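You operate a simulated robot arm through the tools that you are given. There is no shell and no other tool.

The job below is to be done with a simulated robot arm. You get a single attempt, and the scene is never put back.

JOB
Time the flow cup into the grey-banded beaker and press the result.
Fine: timer on and zeroed, stopper up till it runs dry, then down; 8-11 s is good; press once; timer off.

Only the result counts: the job must be done as asked and must still hold three seconds after the hand-in. Knocking over, shifting, dropping, spilling or breaking anything else fails it. Lids that push on must go on centred and level and be pressed home; caps that screw on are set level and turned clockwise until they are tight.

ROBOT AND FRAMES
A 7-joint arm with a two-finger parallel gripper, fixed in place. Base frame: the origin is at the foot of the arm, x ahead of it, y to its left, z up; the work surface is at about z = 850. Units: mm, rad, N and s.
Its first joint turns from -2.304 to 2.304 rad. Payload 3.91 kg.
Tool frame: the origin (TCP) lies between the finger pads and is the grasp point; the fingertips stand 30 mm ahead of it; z points along the fingers, y is the line along which they close. Largest opening 110 mm; finger width 20, thickness 10; the body of the gripper, 48 by 112 mm, starts 55 mm behind the TCP.
Orientation is that of the tool frame in the base frame, as a unit quaternion [w, x, y, z]. With the fingers straight down and closing along the base's y, the tool's x points along the base's -x, its y along +y and its z along -z.

CONTROLS
- The arm moves only by the tool servo_tool. Its argument "increments" is a list of rows, each a list of 3 entries, a list of its own where there are three numbers: the turn, a rotation vector about the tool's x, y, z in rad, then the shift along the tool's x, y, z in mm, then the finger opening in mm, from 0 to 110. In form: [[[wx, wy, wz], [dx, dy, dz], hand], ...]. A call has 1 to 20 rows; each row is the pose to reach, as a shift and turn from the pose commanded when the call began, along the tool's axes at that moment. A row lasts 0.2 s, in which the tool goes at most 50 mm and 0.15 rad; a call with a longer step from one row to the next is refused whole, and so is a gripper value outside its range. A pose out of reach is approached as far as the arm can. The call stops where the force on the tool passes 40 N (or 10 N more than at its start, if that is more) or the arm is blocked; 0.2 s more then pass. Each finger travels about 108 mm/s and halts on what it meets, pressing with about 42 N; the grip force reading is that of the motor and also rises with nothing between the fingers. The clock runs only during rows and for 0.2 s after the last one: add rows that repeat a pose to give the fingers time. The reply holds the time, the measured pose of the TCP, the force on the tool along the base axes, the opening and the grip force, in the units named above and with some noise, with the torque about the TCP (base axes, N m) and any sound that the robot's microphone picked up.
- Cameras (640 x 400 px; columns grow to the right, rows downward): "scene" is fixed at [46.6, 652.4, 1625.3]; the picture's right is [-0.11, -0.99, 0.00], its down [-0.67, 0.07, -0.74] and it looks along [0.74, -0.08, -0.67] (base axes); focal length 340 px, centre (320, 200). "wrist" rides on the gripper at [72, 17, -103] in the tool frame; the picture's right is [-0.23, 0.97, 0.00], its down [-0.76, -0.18, -0.62] and it looks along [-0.61, -0.14, 0.78] (tool axes); focal length 222 px, centre (320, 200). There is no depth. A picture from a camera that has moved, and an enlarged one, comes with that camera's place and axes in the base frame and with its lens. The place of the scene camera against the robot may be out by one fixed shift of up to 25 mm in any direction.
- camera(camera): a new picture of that camera. The clock stands still meanwhile.
- zoom(camera, box): a new picture of the part [left, top, right, bottom] of that camera's present view, enlarged. The clock stands still meanwhile.
- job_done(): hands the job in; it is judged then, once.

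Nothing tells you positions but the pictures and the camera data. Unless the task says otherwise, let go and move clear before handing in.

The tools are called after "Emit:" as a command line: name --argument value ..., lists and objects as JSON in quotes. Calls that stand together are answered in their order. servo_tool: Moves the arm, as the interface text tells. Its arguments: {"type":"object","properties":{"increments":{"type":"array"}},"required":["increments"]} The other tools are called the same way: camera (camera) takes a picture; zoom (camera, box) takes an enlarged picture of a part of a camera's view; job_done () hands the job in.

At the start:

```text
time_s: 0.0
ee_pos: [598.5, 423.2, 1314.2]
orientation: [0.0, -0.001, 1.0, 0.0]
wrist_force: [-0.4, 0.9, 0.4]
torque: [-0.02, 0.0, -0.05]
grip_width: 110.3
gripper_force: 0.0
```

scene: 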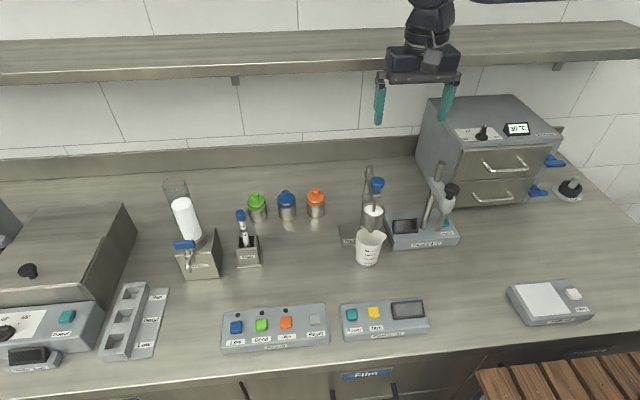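
wrist: 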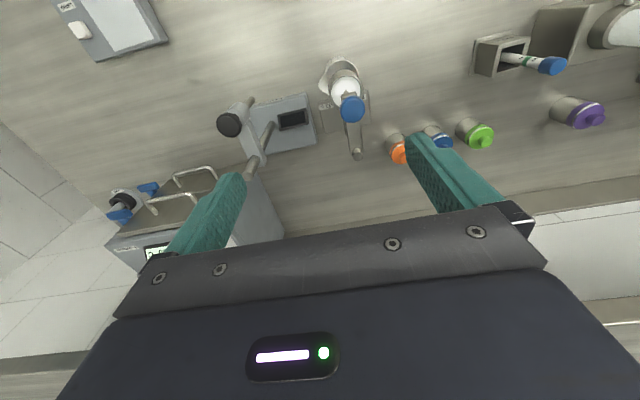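

I see a bench with a flow cup on a stand (blue stopper knob), a beaker beneath it, a timer box with coloured buttons, and a result panel. I'll zoom in for detail first.

Emit:
zoom --camera "scene" --box '[320, 150, 480, 270]'

Emit:
zoom --camera "scene" --box '[210, 280, 440, 400]'

Emit:
zoom --camera "scene" --box '[150, 165, 340, 285]'

Emit:
zoom --camera "scene" --box '[0, 200, 180, 380]'

Emit:
zoom --camera "scene" --box '[400, 80, 640, 340]'

Emit:
zoom --camera "wrist" --box '[200, 40, 440, 190]'

```text
3.33 times, centred on (400, 210) of scene
camera zoom: at [46.6, 652.4, 1625.3], right [-0.11, -0.99, 0.0], down [-0.67, 0.07, -0.74], along [0.74, -0.08, -0.67], focal length 1135 px, centre (53, 167)
```

zoom: 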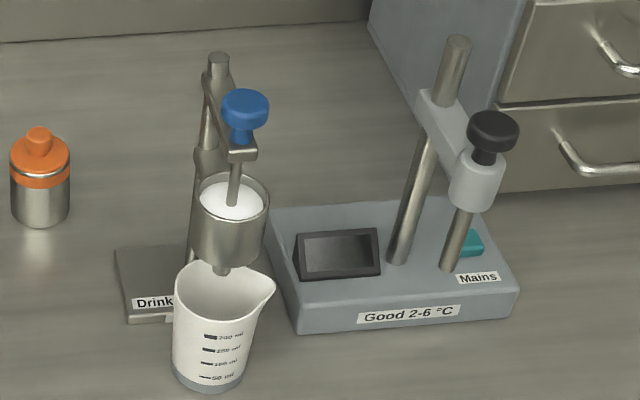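

```text
2.78 times, centred on (325, 340) of scene
camera zoom: at [46.6, 652.4, 1625.3], right [-0.11, -0.99, 0.0], down [-0.67, 0.07, -0.74], along [0.74, -0.08, -0.67], focal length 947 px, centre (306, -190)
```

zoom: 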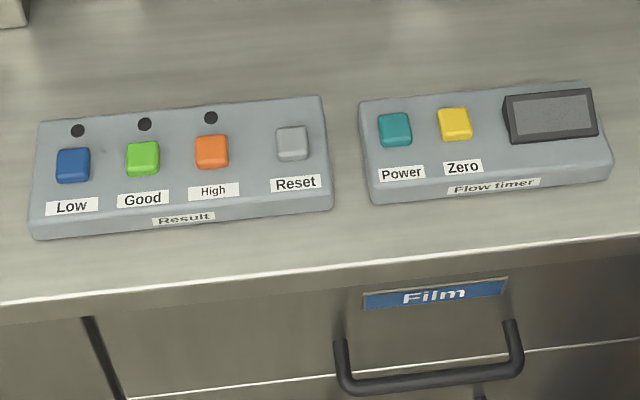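

```text
3.33 times, centred on (245, 225) of scene
camera zoom: at [46.6, 652.4, 1625.3], right [-0.11, -0.99, 0.0], down [-0.67, 0.07, -0.74], along [0.74, -0.08, -0.67], focal length 1135 px, centre (570, 117)
```

zoom: 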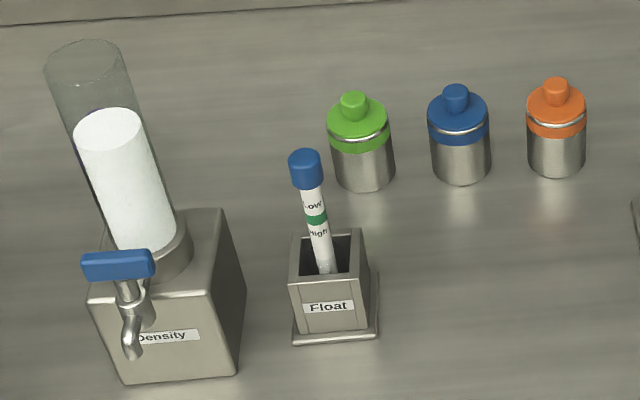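

```text
2.22 times, centred on (90, 290) of scene
camera zoom: at [46.6, 652.4, 1625.3], right [-0.11, -0.99, 0.0], down [-0.67, 0.07, -0.74], along [0.74, -0.08, -0.67], focal length 757 px, centre (831, 0)
```

zoom: 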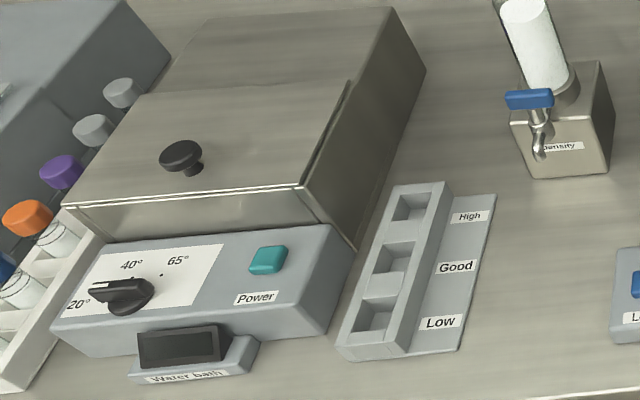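

```text
1.54 times, centred on (520, 210) of scene
camera zoom: at [46.6, 652.4, 1625.3], right [-0.11, -0.99, 0.0], down [-0.67, 0.07, -0.74], along [0.74, -0.08, -0.67], focal length 524 px, centre (12, 185)
```

zoom: 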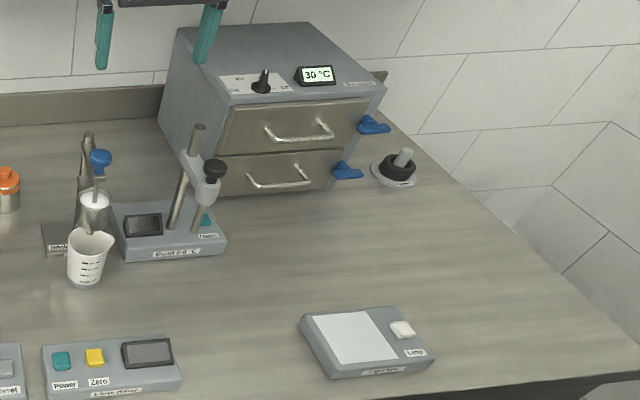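

```text
2.67 times, centred on (320, 115) of wrist
camera zoom: at [526.1, 440.4, 1417.6], right [0.23, 0.97, 0.0], down [0.76, -0.18, 0.62], along [0.61, -0.14, -0.78], focal length 592 px, centre (320, 427)
```

zoom: 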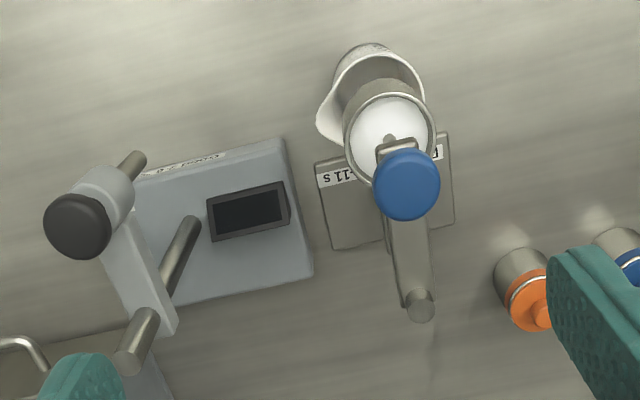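

The flow cup stand is near (610–740, 460), with the grey-banded beaker in front of or under it. The timer and result boxes are near x≈455. I'll move back to get a better parallax view of the flow cup.

Emit:
servo_tool --increments '[[[0, 0, 0], [30, 0, 0], 110], [[0, 0, 0], [60, 0, 0], 110], [[0, 0, 0], [90, 0, 0], 110], [[0, 0, 0], [120, 0, 0], 110], [[0, 0, 0], [140, 0, 0], 110], [[0, 0, 0], [140, 0, 0], 110]]'

Emit:
camera --camera "wrist"

Emit:
camera --camera "scene"

```text
time_s: 1.4
ee_pos: [459.5, 421.5, 1313.7]
orientation: [0.001, 0.0, 1.0, 0.001]
wrist_force: [0.6, 0.3, 0.4]
torque: [0.02, 0.01, -0.01]
grip_width: 110.3
gripper_force: 0.0
```

```text
taken
camera wrist: at [385.6, 439.7, 1416.5], right [0.23, 0.97, 0.0], down [0.76, -0.18, 0.62], along [0.61, -0.14, -0.78], focal length 222 px, centre (320, 200)
```

wrist: 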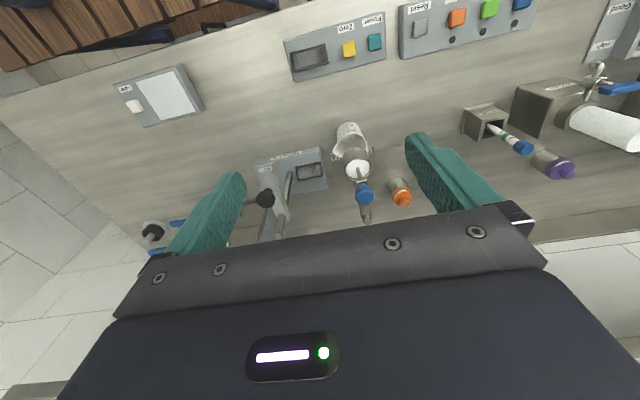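

```text
taken
```

scene: 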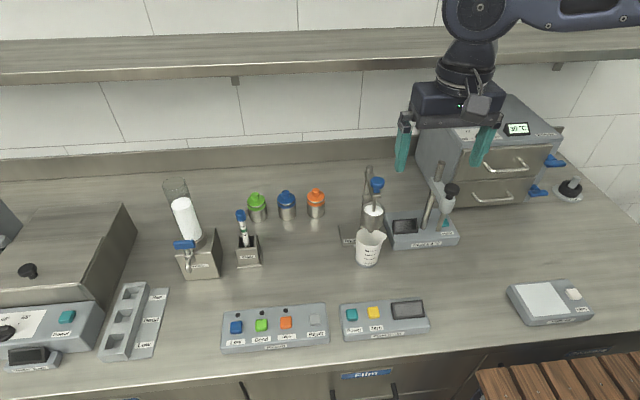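

Emit:
zoom --camera "wrist" --box '[300, 110, 420, 230]'

Emit:
zoom --camera "wrist" --box '[280, 0, 540, 90]'

Emit:
zoom --camera "scene" --box '[345, 160, 405, 280]'

```text
3.33 times, centred on (360, 170) of wrist
camera zoom: at [385.6, 439.7, 1416.5], right [0.23, 0.97, 0.0], down [0.76, -0.18, 0.62], along [0.61, -0.14, -0.78], focal length 740 px, centre (187, 300)
```

zoom: 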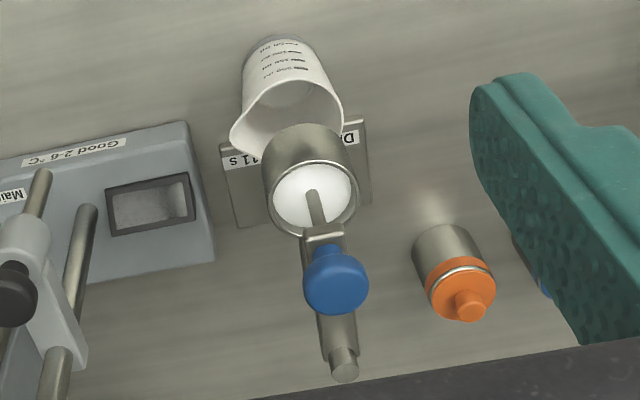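

```text
2.46 times, centred on (410, 45) of wrist
camera zoom: at [385.6, 439.7, 1416.5], right [0.23, 0.97, 0.0], down [0.76, -0.18, 0.62], along [0.61, -0.14, -0.78], focal length 547 px, centre (98, 582)
```

zoom: 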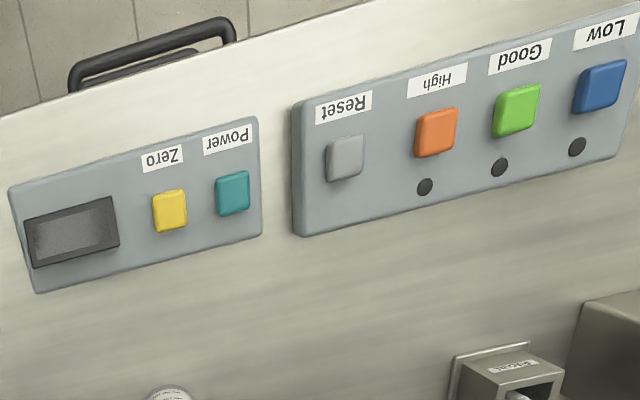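

```text
3.33 times, centred on (375, 220) of scene
camera zoom: at [46.6, 652.4, 1625.3], right [-0.11, -0.99, 0.0], down [-0.67, 0.07, -0.74], along [0.74, -0.08, -0.67], focal length 1135 px, centre (137, 133)
```

zoom: 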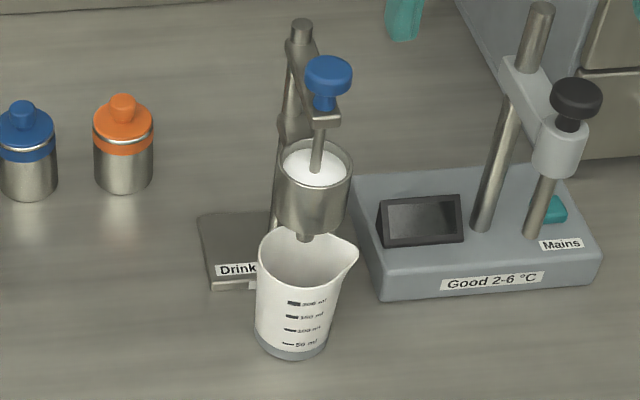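

The beaker looks to sit under the cup, whose axis is near (620, 462), with the knob top at about z≈1114. I'll close the fingers and move above the timer's Power button, about (441, 539), to refine its position from closer.

Emit:
servo_tool --increments '[[[0, 0, 0], [2, 10, 26], 80], [[0, 0, 0], [3, 20, 52], 60], [[0, 0, 0], [5, 30, 79], 40], [[0, 0, 0], [6, 40, 105], 20], [[0, 0, 0], [8, 50, 131], 0], [[0, 0, 0], [9, 59, 157], 0], [[0, 0, 0], [11, 69, 183], 0], [[0, 0, 0], [12, 79, 209], 0], [[0, 0, 0], [14, 89, 235], 0], [[0, 0, 0], [16, 99, 262], 0], [[0, 0, 0], [17, 108, 288], 0], [[0, 0, 0], [18, 117, 304], 0], [[0, 0, 0], [18, 117, 304], 0]]'

Emit:
camera --camera "wrist"

Emit:
camera --camera "scene"

```text
time_s: 4.2
ee_pos: [442.3, 538.8, 1009.0]
orientation: [0.0, 0.0, 1.0, 0.0]
wrist_force: [-0.6, -0.5, -1.1]
torque: [0.0, -0.01, -0.03]
grip_width: 0.2
gripper_force: 37.5
```

```text
taken
camera wrist: at [368.2, 556.4, 1113.7], right [0.23, 0.97, 0.0], down [0.76, -0.18, 0.62], along [0.61, -0.14, -0.78], focal length 222 px, centre (320, 200)
```

wrist: 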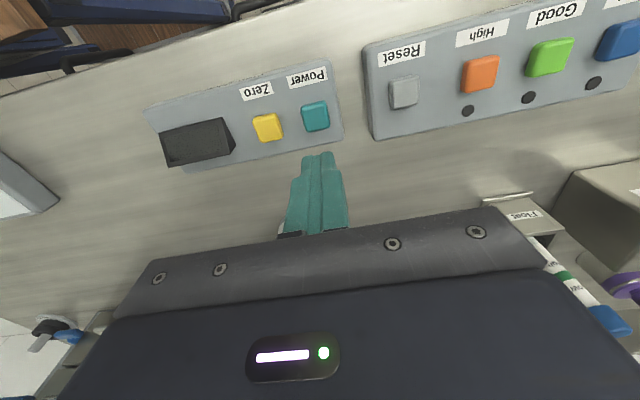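

```text
taken
```

scene: 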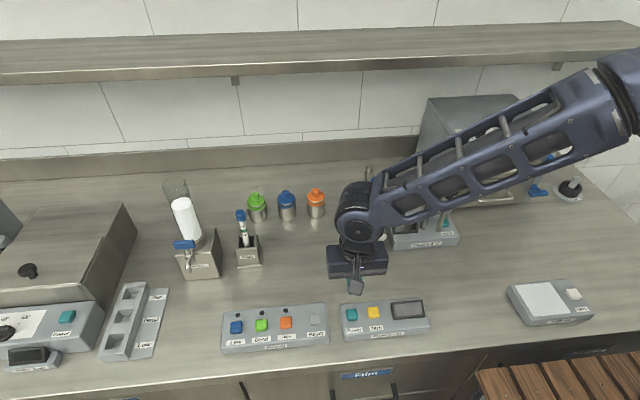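

The Power button comes out at about (440, 536, 887) and Zero at about (438.5, 484). I'll descend until the fingertips are close above Power and check alignment.

Emit:
servo_tool --increments '[[[0, 0, 0], [2, -2, 25], 0], [[0, 0, 0], [2, -3, 45], 0], [[0, 0, 0], [2, -3, 65], 0], [[0, 0, 0], [2, -3, 70], 0], [[0, 0, 0], [2, -3, 70], 0]]'

Emit:
zoom --camera "wrist" --box '[220, 80, 420, 205]'

Emit:
zoom --camera "scene" --box '[320, 240, 440, 360]'

```text
time_s: 5.4
ee_pos: [439.5, 537.0, 939.8]
orientation: [0.0, 0.0, 1.0, 0.0]
wrist_force: [-0.6, 0.5, 0.1]
torque: [0.0, 0.0, 0.0]
grip_width: 0.4
gripper_force: 37.9
```

```text
3.20 times, centred on (320, 142) of wrist
camera zoom: at [365.8, 554.6, 1043.8], right [0.23, 0.97, 0.0], down [0.76, -0.18, 0.62], along [0.61, -0.14, -0.78], focal length 711 px, centre (320, 384)
```

zoom: 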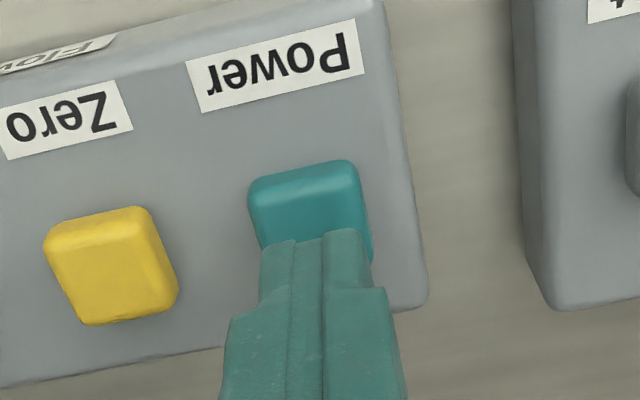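

```text
3.33 times, centred on (380, 300) of scene
camera zoom: at [46.6, 652.4, 1625.3], right [-0.11, -0.99, 0.0], down [-0.67, 0.07, -0.74], along [0.74, -0.08, -0.67], focal length 1135 px, centre (120, -133)
```

zoom: 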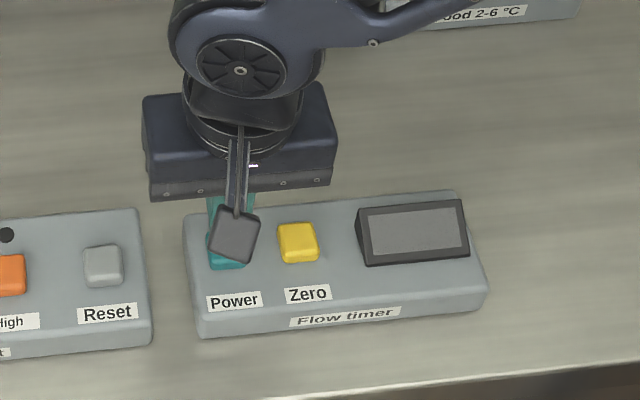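

The fingertips are above Power, so I'll press straight down gently.

Emit:
servo_tool --increments '[[[0, 0, 0], [1.5, -1.5, 8], 0], [[0, 0, 0], [1.5, -1.5, 14], 0], [[0, 0, 0], [1.5, -1.5, 18], 0], [[0, 0, 0], [1.5, -1.5, 21], 0], [[0, 0, 0], [1.5, -1.5, 24], 0], [[0, 0, 0], [1.5, -1.5, 24], 0]]'

Emit:
zoom --camera "scene" --box '[320, 240, 440, 360]'

Emit:
zoom --camera "wrist" --box '[220, 80, 420, 205]'

```text
time_s: 6.8
ee_pos: [437.7, 534.6, 916.5]
orientation: [0.001, -0.001, 1.0, 0.001]
wrist_force: [-0.9, -8.0, 28.4]
torque: [-0.24, 0.03, 0.02]
grip_width: 0.0
gripper_force: 37.7
heard: click
```

```text
3.33 times, centred on (380, 300) of scene
camera zoom: at [46.6, 652.4, 1625.3], right [-0.11, -0.99, 0.0], down [-0.67, 0.07, -0.74], along [0.74, -0.08, -0.67], focal length 1135 px, centre (120, -133)
```

zoom: 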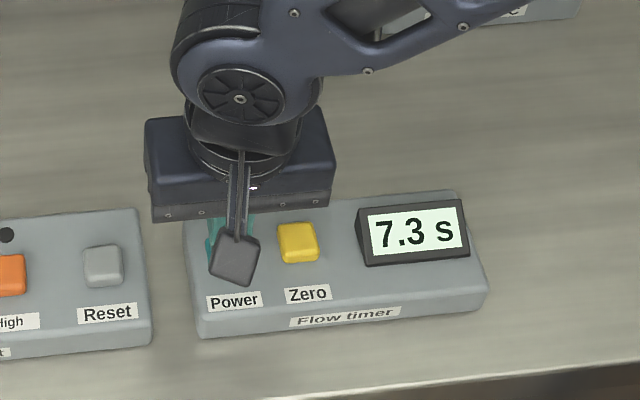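

```text
3.20 times, centred on (320, 142) of wrist
camera zoom: at [364.8, 553.0, 1021.1], right [0.23, 0.97, 0.0], down [0.76, -0.18, 0.62], along [0.61, -0.14, -0.78], focal length 711 px, centre (320, 384)
```

zoom: 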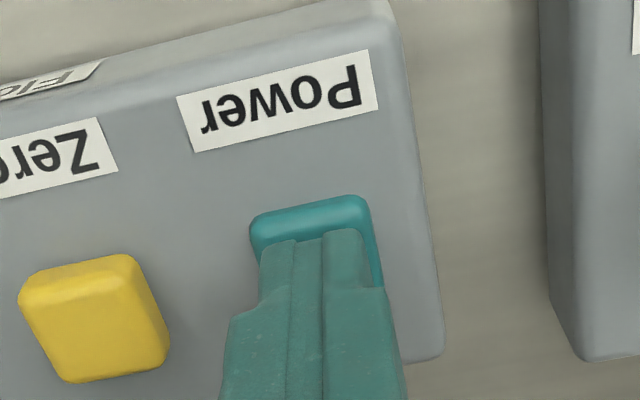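

The timer is on, showing a stale 7.3 s. I'll lift off, move 52 mm toward −y above Zero, and check.

Emit:
servo_tool --increments '[[[0, 0, 0], [0, 0, -12], 0], [[0, 0, 0], [0, 0, -24], 0], [[0, 0, 0], [0, -25, -24], 0], [[0, 0, 0], [0, -51, -24], 0], [[0, 0, 0], [0, -51, -22], 0], [[0, 0, 0], [0, -51, -22], 0]]'

Emit:
zoom --camera "scene" --box '[320, 240, 440, 360]'

Emit:
zoom --camera "wrist" --box '[220, 80, 420, 205]'

```text
time_s: 8.2
ee_pos: [437.1, 483.3, 936.6]
orientation: [0.001, 0.0, 1.0, 0.0]
wrist_force: [-0.5, 0.2, 0.1]
torque: [-0.02, -0.04, 0.0]
grip_width: 0.1
gripper_force: 38.1
```

```text
3.33 times, centred on (380, 300) of scene
camera zoom: at [46.6, 652.4, 1625.3], right [-0.11, -0.99, 0.0], down [-0.67, 0.07, -0.74], along [0.74, -0.08, -0.67], focal length 1135 px, centre (120, -133)
```

zoom: 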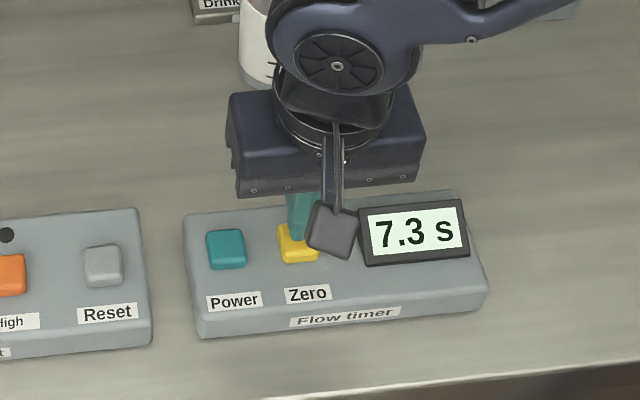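

```text
3.20 times, centred on (320, 142) of wrist
camera zoom: at [364.0, 501.5, 1041.5], right [0.23, 0.97, 0.0], down [0.76, -0.18, 0.62], along [0.61, -0.14, -0.78], focal length 711 px, centre (320, 384)
```

zoom: 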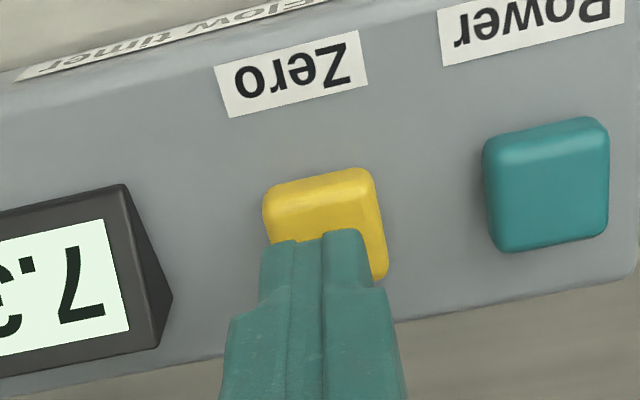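

The tip is over Zero, needing a 2 mm shift toward +y. I'll press it.

Emit:
servo_tool --increments '[[[0, 0, 0], [0, 2, 8], 0], [[0, 0, 0], [0, 2, 13], 0], [[0, 0, 0], [0, 2, 17], 0], [[0, 0, 0], [0, 2, 20], 0], [[0, 0, 0], [0, 2, 22], 0], [[0, 0, 0], [0, 2, 22], 0]]'

Emit:
zoom --camera "scene" --box '[320, 240, 440, 360]'

```text
time_s: 9.6
ee_pos: [437.7, 486.3, 917.7]
orientation: [0.001, 0.0, 1.0, 0.001]
wrist_force: [-3.1, -5.8, 29.2]
torque: [-0.17, 0.06, -0.02]
grip_width: 0.0
gripper_force: 37.9
heard: click
```

```text
3.33 times, centred on (380, 300) of scene
camera zoom: at [46.6, 652.4, 1625.3], right [-0.11, -0.99, 0.0], down [-0.67, 0.07, -0.74], along [0.74, -0.08, -0.67], focal length 1135 px, centre (120, -133)
```

zoom: 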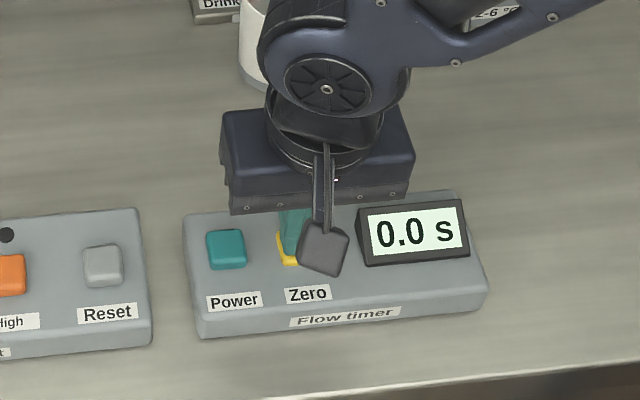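

The display reads 0.0 s. I'll rise straight up, then move to a view over the stopper knob with the fingers open.

Emit:
servo_tool --increments '[[[0, 0, 0], [0, 0, -20], 0], [[0, 0, 0], [0, 0, -60], 0], [[0, 0, 0], [0, 0, -105], 0], [[0, 0, 0], [0, 0, -150], 20], [[0, 0, 0], [0, 0, -195], 40], [[0, 0, 0], [0, 0, -240], 60], [[0, 0, 0], [-10, -5, -285], 80], [[0, 0, 0], [-30, -10, -325], 110], [[0, 0, 0], [-60, -20, -332], 110], [[0, 0, 0], [-90, -31, -332], 110], [[0, 0, 0], [-107, -31, -332], 110], [[0, 0, 0], [-107, -31, -332], 110]]'

Emit:
camera --camera "wrist"

Emit:
zoom --camera "wrist" --box '[280, 80, 400, 210]'

Emit:
camera --camera "scene"

```text
time_s: 12.2
ee_pos: [546.6, 455.3, 1250.3]
orientation: [0.001, 0.0, 1.0, -0.001]
wrist_force: [-0.2, -0.2, -0.1]
torque: [0.01, -0.02, 0.03]
grip_width: 110.1
gripper_force: 0.0
```

```text
taken
camera wrist: at [472.9, 473.7, 1353.7], right [0.23, 0.97, 0.0], down [0.76, -0.18, 0.62], along [0.61, -0.14, -0.78], focal length 222 px, centre (320, 200)
```

wrist: 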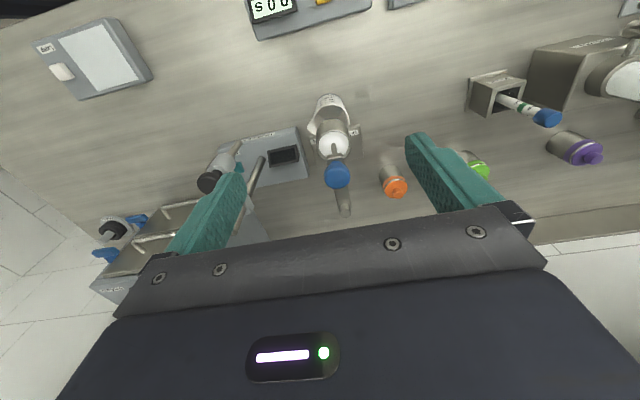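

```text
3.08 times, centred on (340, 145) of wrist
camera zoom: at [472.9, 473.7, 1353.7], right [0.23, 0.97, 0.0], down [0.76, -0.18, 0.62], along [0.61, -0.14, -0.78], focal length 684 px, centre (258, 369)
```

zoom: 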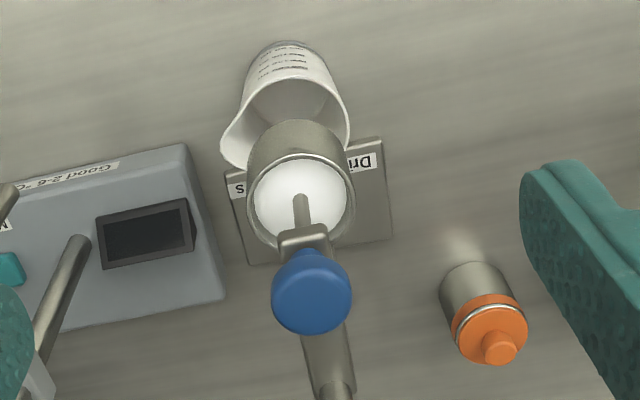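

```text
taken
```

scene: 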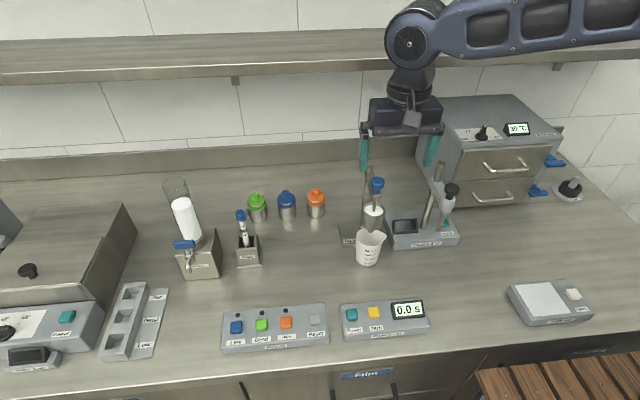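

The knob comes out at (623, 462, ~1114), and the beaker rim is centred at about (624, 462), properly under the nozzle. I'll move above the knob with the fingers straddling it.

Emit:
servo_tool --increments '[[[0, 0, 0], [-38, 3, 0], 110], [[0, 0, 0], [-75.5, 6.4, 0], 110], [[0, 0, 0], [-75.5, 6.4, 30], 90], [[0, 0, 0], [-75.5, 6.4, 60], 80], [[0, 0, 0], [-75.5, 6.4, 90], 80], [[0, 0, 0], [-75.5, 6.4, 100], 80], [[0, 0, 0], [-75.5, 6.4, 100], 80]]'

Emit:
camera --camera "wrist"

Emit:
zoom --camera "scene" --box '[320, 120, 440, 240]'

```text
time_s: 13.8
ee_pos: [619.3, 461.7, 1149.4]
orientation: [0.0, 0.001, 1.0, 0.0]
wrist_force: [-0.9, -0.9, 0.0]
torque: [-0.03, 0.0, -0.01]
grip_width: 80.1
gripper_force: 0.1
```

```text
taken
camera wrist: at [546.6, 479.7, 1253.1], right [0.23, 0.97, 0.0], down [0.76, -0.18, 0.62], along [0.61, -0.14, -0.78], focal length 222 px, centre (320, 200)
```

wrist: 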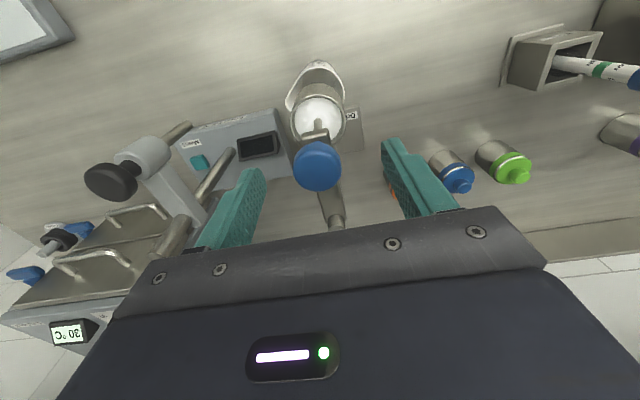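

```text
3.33 times, centred on (380, 180) of scene
camera zoom: at [46.6, 652.4, 1625.3], right [-0.11, -0.99, 0.0], down [-0.67, 0.07, -0.74], along [0.74, -0.08, -0.67], focal length 1135 px, centre (120, 267)
```

zoom: 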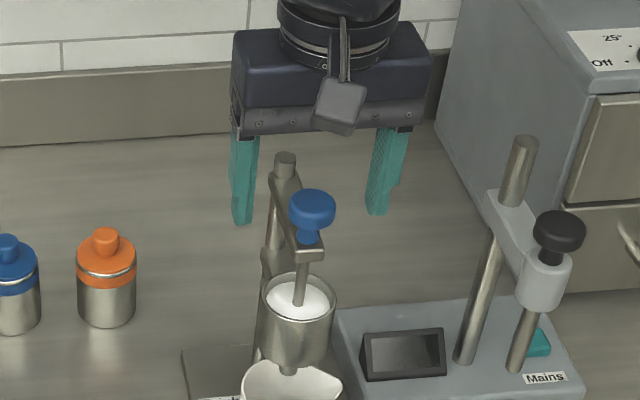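

The knob is about 4 mm further in +x. I'll lower with that correction so the pads flank the knob.

Emit:
servo_tool --increments '[[[0, 0, 0], [-4.5, -0.8, 10], 80], [[0, 0, 0], [-4.5, -0.8, 25], 80], [[0, 0, 0], [-4.5, -0.8, 38], 70], [[0, 0, 0], [-4.5, -0.8, 40], 60], [[0, 0, 0], [-4.5, -0.8, 40], 60]]'

Emit:
zoom --camera "wrist" --box '[220, 80, 420, 240]'

Emit:
zoom --camera "scene" --box '[320, 120, 440, 240]'

```text
time_s: 15.0
ee_pos: [623.2, 459.8, 1108.6]
orientation: [0.0, 0.0, 1.0, -0.001]
wrist_force: [0.3, -1.5, 0.0]
torque: [0.0, -0.01, 0.01]
grip_width: 60.0
gripper_force: 0.0
```

```text
2.50 times, centred on (320, 160) of wrist
camera zoom: at [551.8, 478.7, 1212.4], right [0.23, 0.97, 0.0], down [0.76, -0.18, 0.62], along [0.61, -0.14, -0.78], focal length 555 px, centre (320, 300)
```

zoom: 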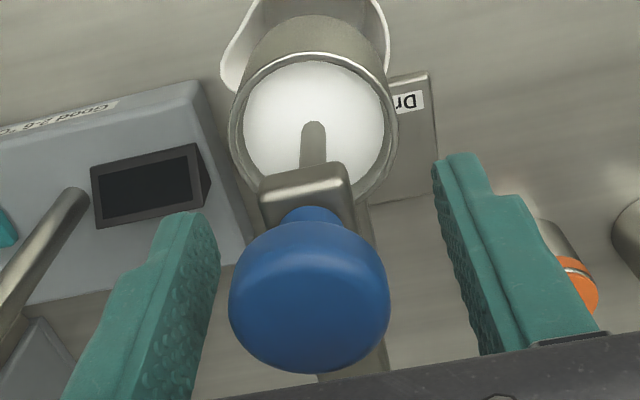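

```text
3.33 times, centred on (380, 180) of scene
camera zoom: at [46.6, 652.4, 1625.3], right [-0.11, -0.99, 0.0], down [-0.67, 0.07, -0.74], along [0.74, -0.08, -0.67], focal length 1135 px, centre (120, 267)
```

zoom: 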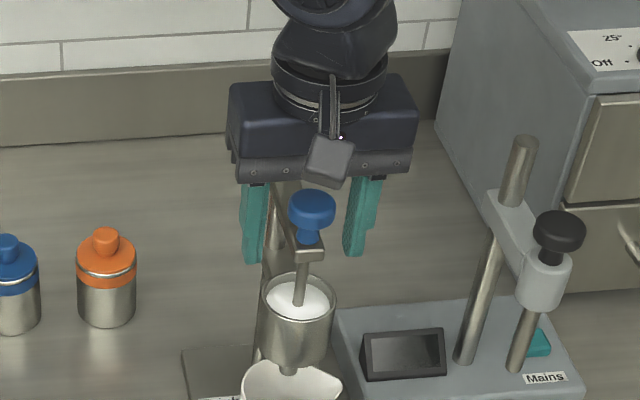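

Comparing the views more carefully, the knob top is near z≈1130 and its axis is the same as the cup's, about (617.5, 462). I'll shift there and check again before closing.

Emit:
servo_tool --increments '[[[0, 0, 0], [3, 1, -5], 60], [[0, 0, 0], [5.7, 2, -9], 60], [[0, 0, 0], [5.7, 2, -9], 60]]'

Emit:
zoom --camera "wrist" --box '[220, 80, 420, 240]'

Emit:
zoom --camera "scene" --box '[340, 140, 420, 200]'

```text
time_s: 15.8
ee_pos: [619.1, 463.3, 1117.5]
orientation: [0.001, 0.0, 1.0, 0.0]
wrist_force: [-0.2, 0.3, -0.2]
torque: [0.03, 0.0, -0.01]
grip_width: 60.0
gripper_force: 0.0
```

```text
2.50 times, centred on (320, 160) of wrist
camera zoom: at [546.3, 480.8, 1221.2], right [0.23, 0.97, 0.0], down [0.76, -0.18, 0.62], along [0.61, -0.14, -0.78], focal length 555 px, centre (320, 300)
```

zoom: 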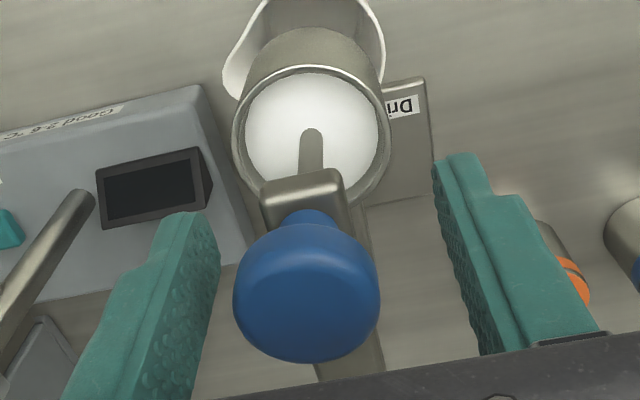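

```text
6.67 times, centred on (380, 170) of scene
camera zoom: at [46.6, 652.4, 1625.3], right [-0.11, -0.99, 0.0], down [-0.67, 0.07, -0.74], along [0.74, -0.08, -0.67], focal length 2270 px, centre (-80, 400)
```

zoom: 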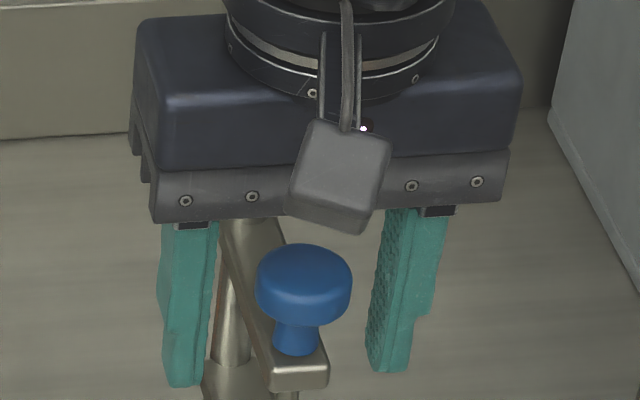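

The knob is about 2 mm to the −y side of the grip centre. I'll correct that, raise slightly, and close onto the knob.

Emit:
servo_tool --increments '[[[0, 0, 0], [1, -2.1, -3], 60], [[0, 0, 0], [1, -2.1, -3], 50], [[0, 0, 0], [1, -2.1, -3], 42], [[0, 0, 0], [1, -2.1, -3], 37]]'

Emit:
zoom --camera "wrist" --box '[220, 80, 420, 240]'

Emit:
zoom --camera "scene" --box '[340, 140, 420, 200]'

```text
time_s: 16.8
ee_pos: [619.4, 461.6, 1120.2]
orientation: [0.0, 0.0, 1.0, 0.0]
wrist_force: [0.3, 1.1, -0.1]
torque: [-0.01, 0.01, -0.02]
grip_width: 36.9
gripper_force: 0.2
```

```text
2.50 times, centred on (320, 160) of wrist
camera zoom: at [545.3, 478.9, 1223.6], right [0.23, 0.97, 0.0], down [0.76, -0.18, 0.62], along [0.61, -0.14, -0.78], focal length 555 px, centre (320, 300)
```

zoom: 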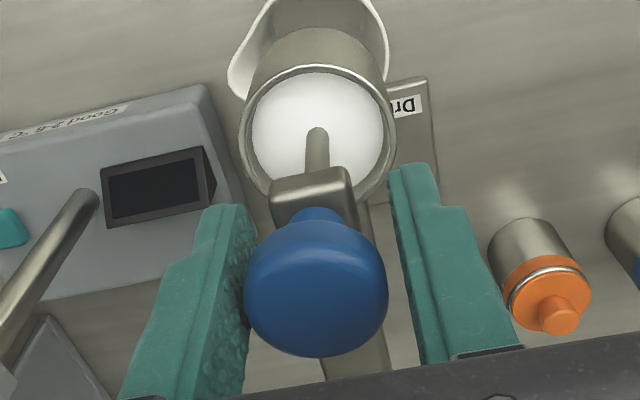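

```text
6.67 times, centred on (380, 170) of scene
camera zoom: at [46.6, 652.4, 1625.3], right [-0.11, -0.99, 0.0], down [-0.67, 0.07, -0.74], along [0.74, -0.08, -0.67], focal length 2270 px, centre (-80, 400)
```

zoom: 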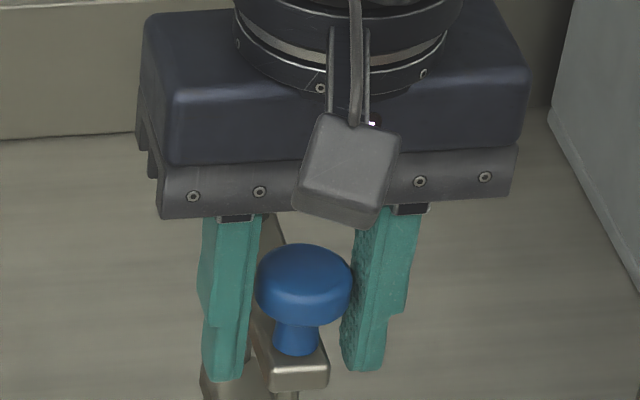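

Nearly centred, so I'll make a 0.5 mm correction and close firmly.

Emit:
servo_tool --increments '[[[0, 0, 0], [0, -0.5, 0], 37], [[0, 0, 0], [0, -0.5, 0], 34], [[0, 0, 0], [0, -0.5, 0], 31], [[0, 0, 0], [0, -0.5, 0], 27], [[0, 0, 0], [0, -0.5, 0], 20], [[0, 0, 0], [0, -0.5, 0], 10]]'

Emit:
zoom --camera "wrist" --box '[220, 80, 420, 240]'

Emit:
zoom --camera "scene" --box '[320, 140, 440, 330]'

```text
time_s: 18.2
ee_pos: [618.2, 460.0, 1119.3]
orientation: [0.0, -0.001, 1.0, 0.0]
wrist_force: [-2.6, -9.1, -0.8]
torque: [-0.02, 0.04, -0.02]
grip_width: 31.0
gripper_force: 44.7
```

```text
2.50 times, centred on (320, 160) of wrist
camera zoom: at [545.2, 477.8, 1223.9], right [0.23, 0.97, 0.0], down [0.76, -0.18, 0.62], along [0.61, -0.14, -0.78], focal length 555 px, centre (320, 300)
```

zoom: 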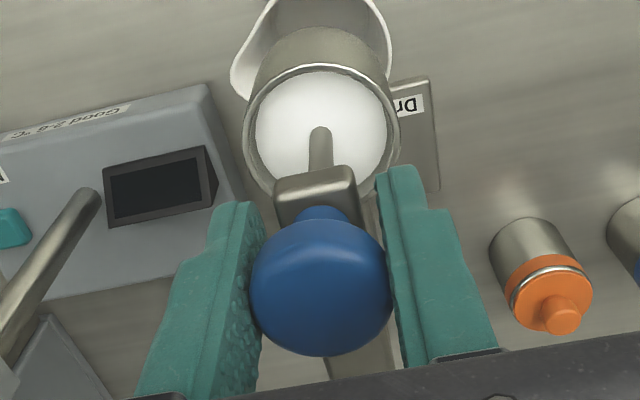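

```text
2.11 times, centred on (380, 235) of scene
camera zoom: at [46.6, 652.4, 1625.3], right [-0.11, -0.99, 0.0], down [-0.67, 0.07, -0.74], along [0.74, -0.08, -0.67], focal length 717 px, centre (194, 126)
```

zoom: 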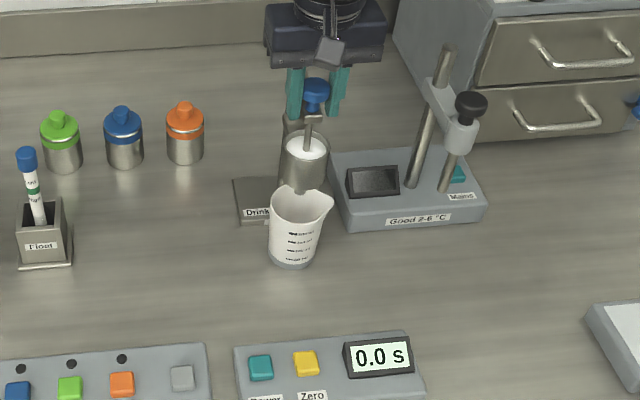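

The knob is gripped (31 mm) with a small side load, which I'll relieve. Now I'll lift the stopper in small steps, watching force and timer.

Emit:
servo_tool --increments '[[[0, 0, 0], [0, -0.8, -5], 10], [[0, 0, 0], [0, -0.8, -10], 10]]'

Emit:
zoom --camera "scene" --box '[320, 140, 440, 330]'

Emit:
zoom --camera "wrist" --box '[220, 80, 420, 240]'

```text
time_s: 18.8
ee_pos: [619.0, 460.1, 1130.8]
orientation: [0.0, 0.0, 1.0, 0.001]
wrist_force: [0.8, 5.4, 0.3]
torque: [0.07, -0.03, 0.04]
grip_width: 30.9
gripper_force: 45.0
```

```text
2.11 times, centred on (380, 235) of scene
camera zoom: at [46.6, 652.4, 1625.3], right [-0.11, -0.99, 0.0], down [-0.67, 0.07, -0.74], along [0.74, -0.08, -0.67], focal length 717 px, centre (194, 126)
```

zoom: 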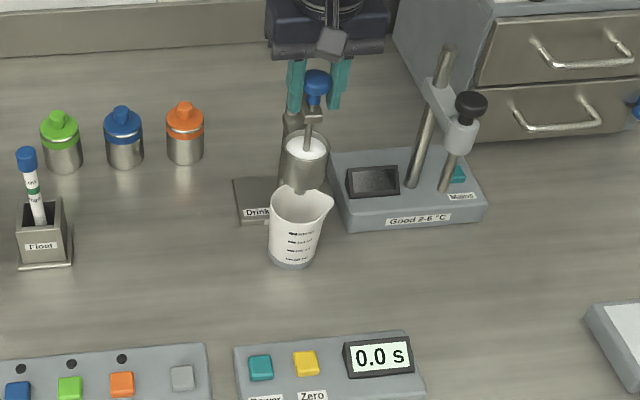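

```text
2.50 times, centred on (320, 160) of wrist
camera zoom: at [545.1, 477.5, 1234.0], right [0.23, 0.97, 0.0], down [0.76, -0.18, 0.62], along [0.61, -0.14, -0.78], focal length 555 px, centre (320, 300)
```

zoom: 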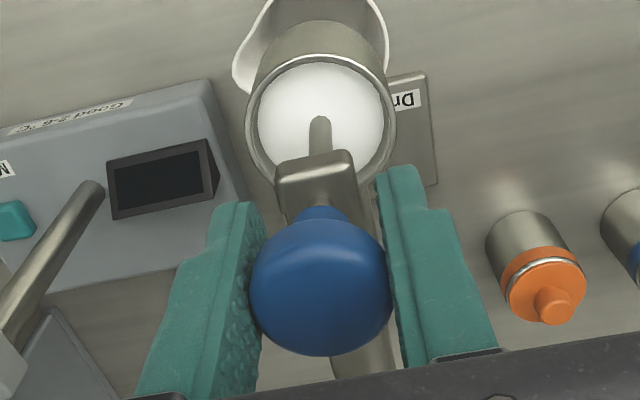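

Emit:
zoom --camera "scene" --box '[340, 150, 420, 270]'

Emit:
zoom --camera "scene" --box '[340, 150, 400, 200]'

```text
3.33 times, centred on (380, 210) of scene
camera zoom: at [46.6, 652.4, 1625.3], right [-0.11, -0.99, 0.0], down [-0.67, 0.07, -0.74], along [0.74, -0.08, -0.67], focal length 1135 px, centre (120, 167)
```

zoom: 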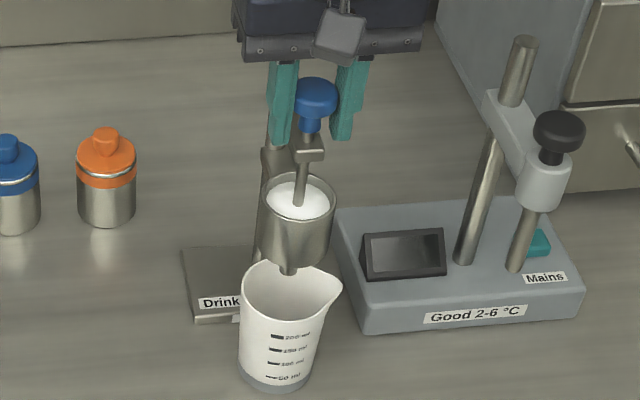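

```text
8.00 times, centred on (370, 175) of scene
camera zoom: at [46.6, 652.4, 1625.3], right [-0.11, -0.99, 0.0], down [-0.67, 0.07, -0.74], along [0.74, -0.08, -0.67], focal length 2724 px, centre (-80, 400)
```

zoom: 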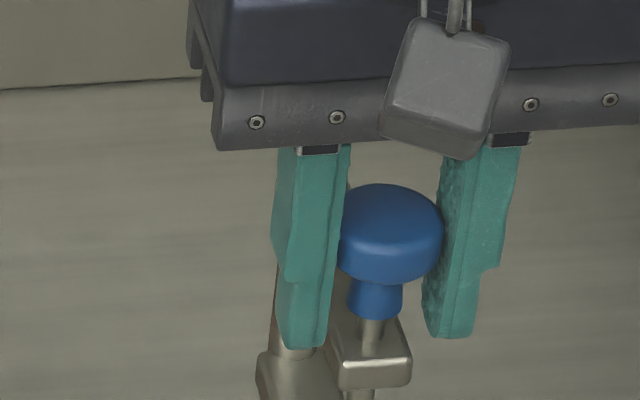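

The stopper rod is rising freely, now 10 mm up, and the bracket stays put. Nothing is flowing yet, so I'll lift further.

Emit:
servo_tool --increments '[[[0, 0, 0], [0, 0.3, -6], 10], [[0, 0, 0], [0, 0.3, -12], 10]]'

Emit:
zoom --camera "scene" --box '[320, 140, 440, 330]'

Emit:
zoom --camera "scene" --box '[340, 180, 400, 270]'

```text
time_s: 19.4
ee_pos: [618.4, 459.9, 1141.0]
orientation: [0.0, -0.001, 1.0, 0.0]
wrist_force: [4.2, 7.9, -0.5]
torque: [0.0, 0.01, 0.04]
grip_width: 30.7
gripper_force: 45.2
```

```text
2.11 times, centred on (380, 235) of scene
camera zoom: at [46.6, 652.4, 1625.3], right [-0.11, -0.99, 0.0], down [-0.67, 0.07, -0.74], along [0.74, -0.08, -0.67], focal length 717 px, centre (194, 126)
```

zoom: 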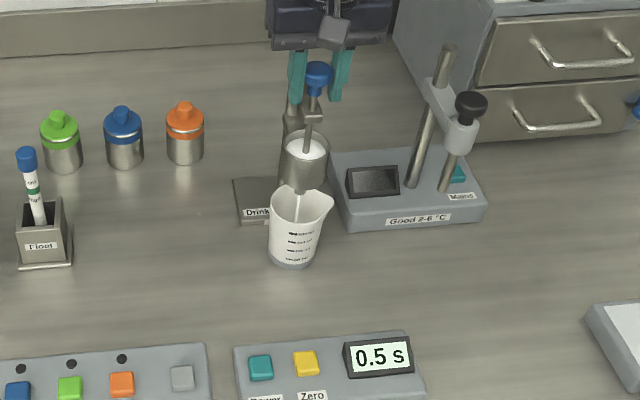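

```text
4.44 times, centred on (370, 225) of scene
camera zoom: at [46.6, 652.4, 1625.3], right [-0.11, -0.99, 0.0], down [-0.67, 0.07, -0.74], along [0.74, -0.08, -0.67], focal length 1513 px, centre (98, 89)
```

zoom: 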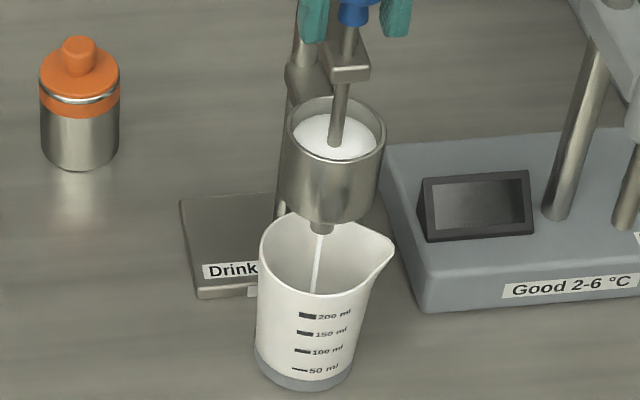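

Milk is flowing into the beaker and the timer is running at 0.5 s. I'll hold still and watch.

Emit:
servo_tool --increments '[[[0, 0, 0], [0, 0, 0], 10], [[0, 0, 0], [0, 0, 0], 10], [[0, 0, 0], [0, 0, 0], 10], [[0, 0, 0], [0, 0, 0], 10], [[0, 0, 0], [0, 0, 0], 10], [[0, 0, 0], [0, 0, 0], 10], [[0, 0, 0], [0, 0, 0], 10], [[0, 0, 0], [0, 0, 0], 10], [[0, 0, 0], [0, 0, 0], 10], [[0, 0, 0], [0, 0, 0], 10], [[0, 0, 0], [0, 0, 0], 10], [[0, 0, 0], [0, 0, 0], 10], [[0, 0, 0], [0, 0, 0], 10], [[0, 0, 0], [0, 0, 0], 10], [[0, 0, 0], [0, 0, 0], 10], [[0, 0, 0], [0, 0, 0], 10], [[0, 0, 0], [0, 0, 0], 10], [[0, 0, 0], [0, 0, 0], 10]]'

Emit:
zoom --camera "scene" --box '[320, 160, 440, 330]'

Emit:
zoom --camera "scene" --box '[340, 180, 400, 270]'

```text
time_s: 23.2
ee_pos: [617.5, 459.2, 1141.7]
orientation: [0.0, 0.0, 1.0, 0.0]
wrist_force: [4.4, 4.6, -0.5]
torque: [0.01, -0.02, 0.01]
grip_width: 30.6
gripper_force: 45.1
```

```text
2.35 times, centred on (380, 245) of scene
camera zoom: at [46.6, 652.4, 1625.3], right [-0.11, -0.99, 0.0], down [-0.67, 0.07, -0.74], along [0.74, -0.08, -0.67], focal length 801 px, centre (179, 94)
```

zoom: 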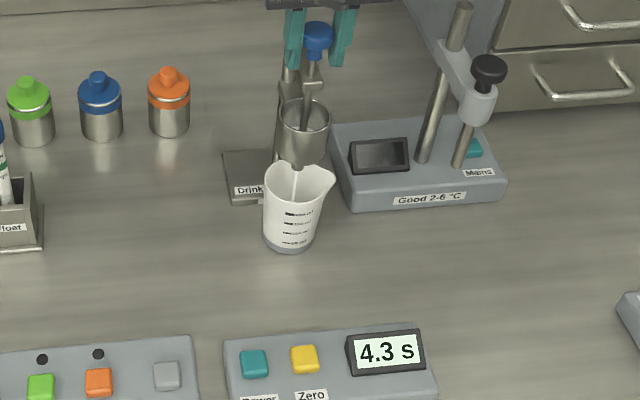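

```text
4.44 times, centred on (370, 225) of scene
camera zoom: at [46.6, 652.4, 1625.3], right [-0.11, -0.99, 0.0], down [-0.67, 0.07, -0.74], along [0.74, -0.08, -0.67], focal length 1513 px, centre (98, 89)
```

zoom: 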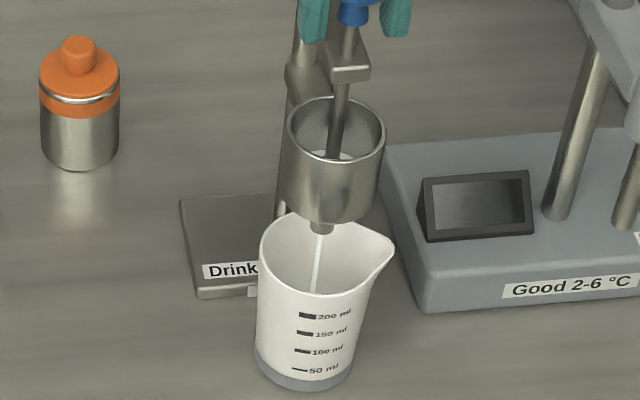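

At 4.3 s the cup is well down and still running. I'll continue in shorter holds.

Emit:
servo_tool --increments '[[[0, 0, 0], [0, 0, 0], 10], [[0, 0, 0], [0, 0, 0], 10], [[0, 0, 0], [0, 0, 0], 10], [[0, 0, 0], [0, 0, 0], 10], [[0, 0, 0], [0, 0, 0], 10]]'

Emit:
zoom --camera "scene" --box '[320, 160, 440, 330]'

Emit:
zoom --camera "wrist" --box '[280, 80, 380, 160]'

```text
time_s: 24.4
ee_pos: [618.5, 459.6, 1141.5]
orientation: [0.0, 0.0, 1.0, 0.001]
wrist_force: [4.3, 4.5, 0.1]
torque: [0.0, 0.03, -0.01]
grip_width: 30.6
gripper_force: 45.2
```

```text
2.35 times, centred on (380, 245) of scene
camera zoom: at [46.6, 652.4, 1625.3], right [-0.11, -0.99, 0.0], down [-0.67, 0.07, -0.74], along [0.74, -0.08, -0.67], focal length 801 px, centre (179, 94)
```

zoom: 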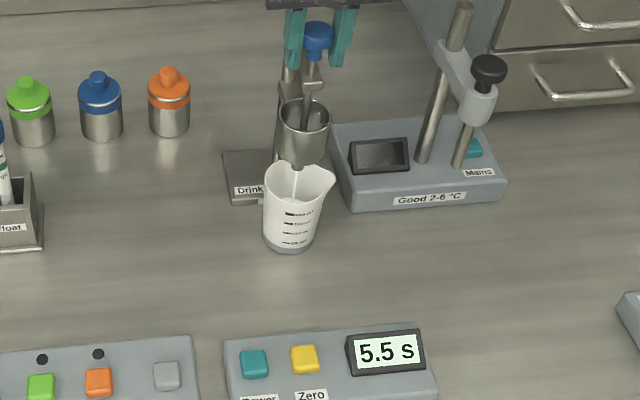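

```text
5.00 times, centred on (330, 120) of wrist
camera zoom: at [545.1, 477.7, 1245.6], right [0.23, 0.97, 0.0], down [0.76, -0.18, 0.62], along [0.61, -0.14, -0.78], focal length 1111 px, centre (270, 600)
```

zoom: 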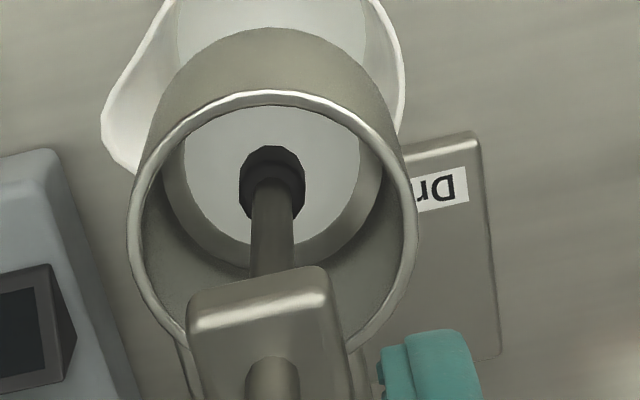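

Milk is still running at 5.5 s. I'll keep holding in short steps.

Emit:
servo_tool --increments '[[[0, 0, 0], [0, 0, 0], 10], [[0, 0, 0], [0, 0, 0], 10], [[0, 0, 0], [0, 0, 0], 10], [[0, 0, 0], [0, 0, 0], 10]]'

Emit:
zoom --camera "scene" --box '[320, 160, 440, 330]'

Emit:
zoom --camera "wrist" --box '[280, 80, 380, 160]'

```text
time_s: 25.4
ee_pos: [618.5, 460.0, 1141.5]
orientation: [0.0, -0.001, 1.0, 0.0]
wrist_force: [3.7, 3.5, -0.2]
torque: [0.01, 0.01, -0.01]
grip_width: 31.0
gripper_force: 44.8
```

```text
2.35 times, centred on (380, 245) of scene
camera zoom: at [46.6, 652.4, 1625.3], right [-0.11, -0.99, 0.0], down [-0.67, 0.07, -0.74], along [0.74, -0.08, -0.67], focal length 801 px, centre (179, 94)
```

zoom: 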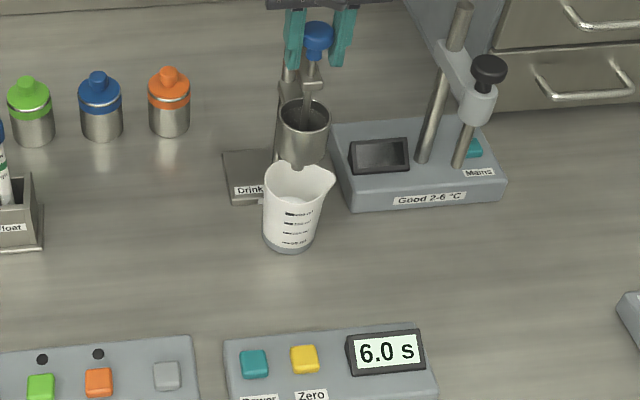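

```text
5.00 times, centred on (330, 120) of wrist
camera zoom: at [545.1, 477.7, 1245.7], right [0.23, 0.97, 0.0], down [0.76, -0.18, 0.62], along [0.61, -0.14, -0.78], focal length 1111 px, centre (270, 600)
```

zoom: 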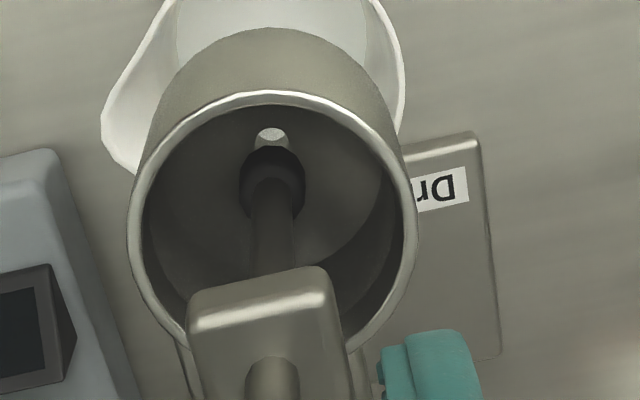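

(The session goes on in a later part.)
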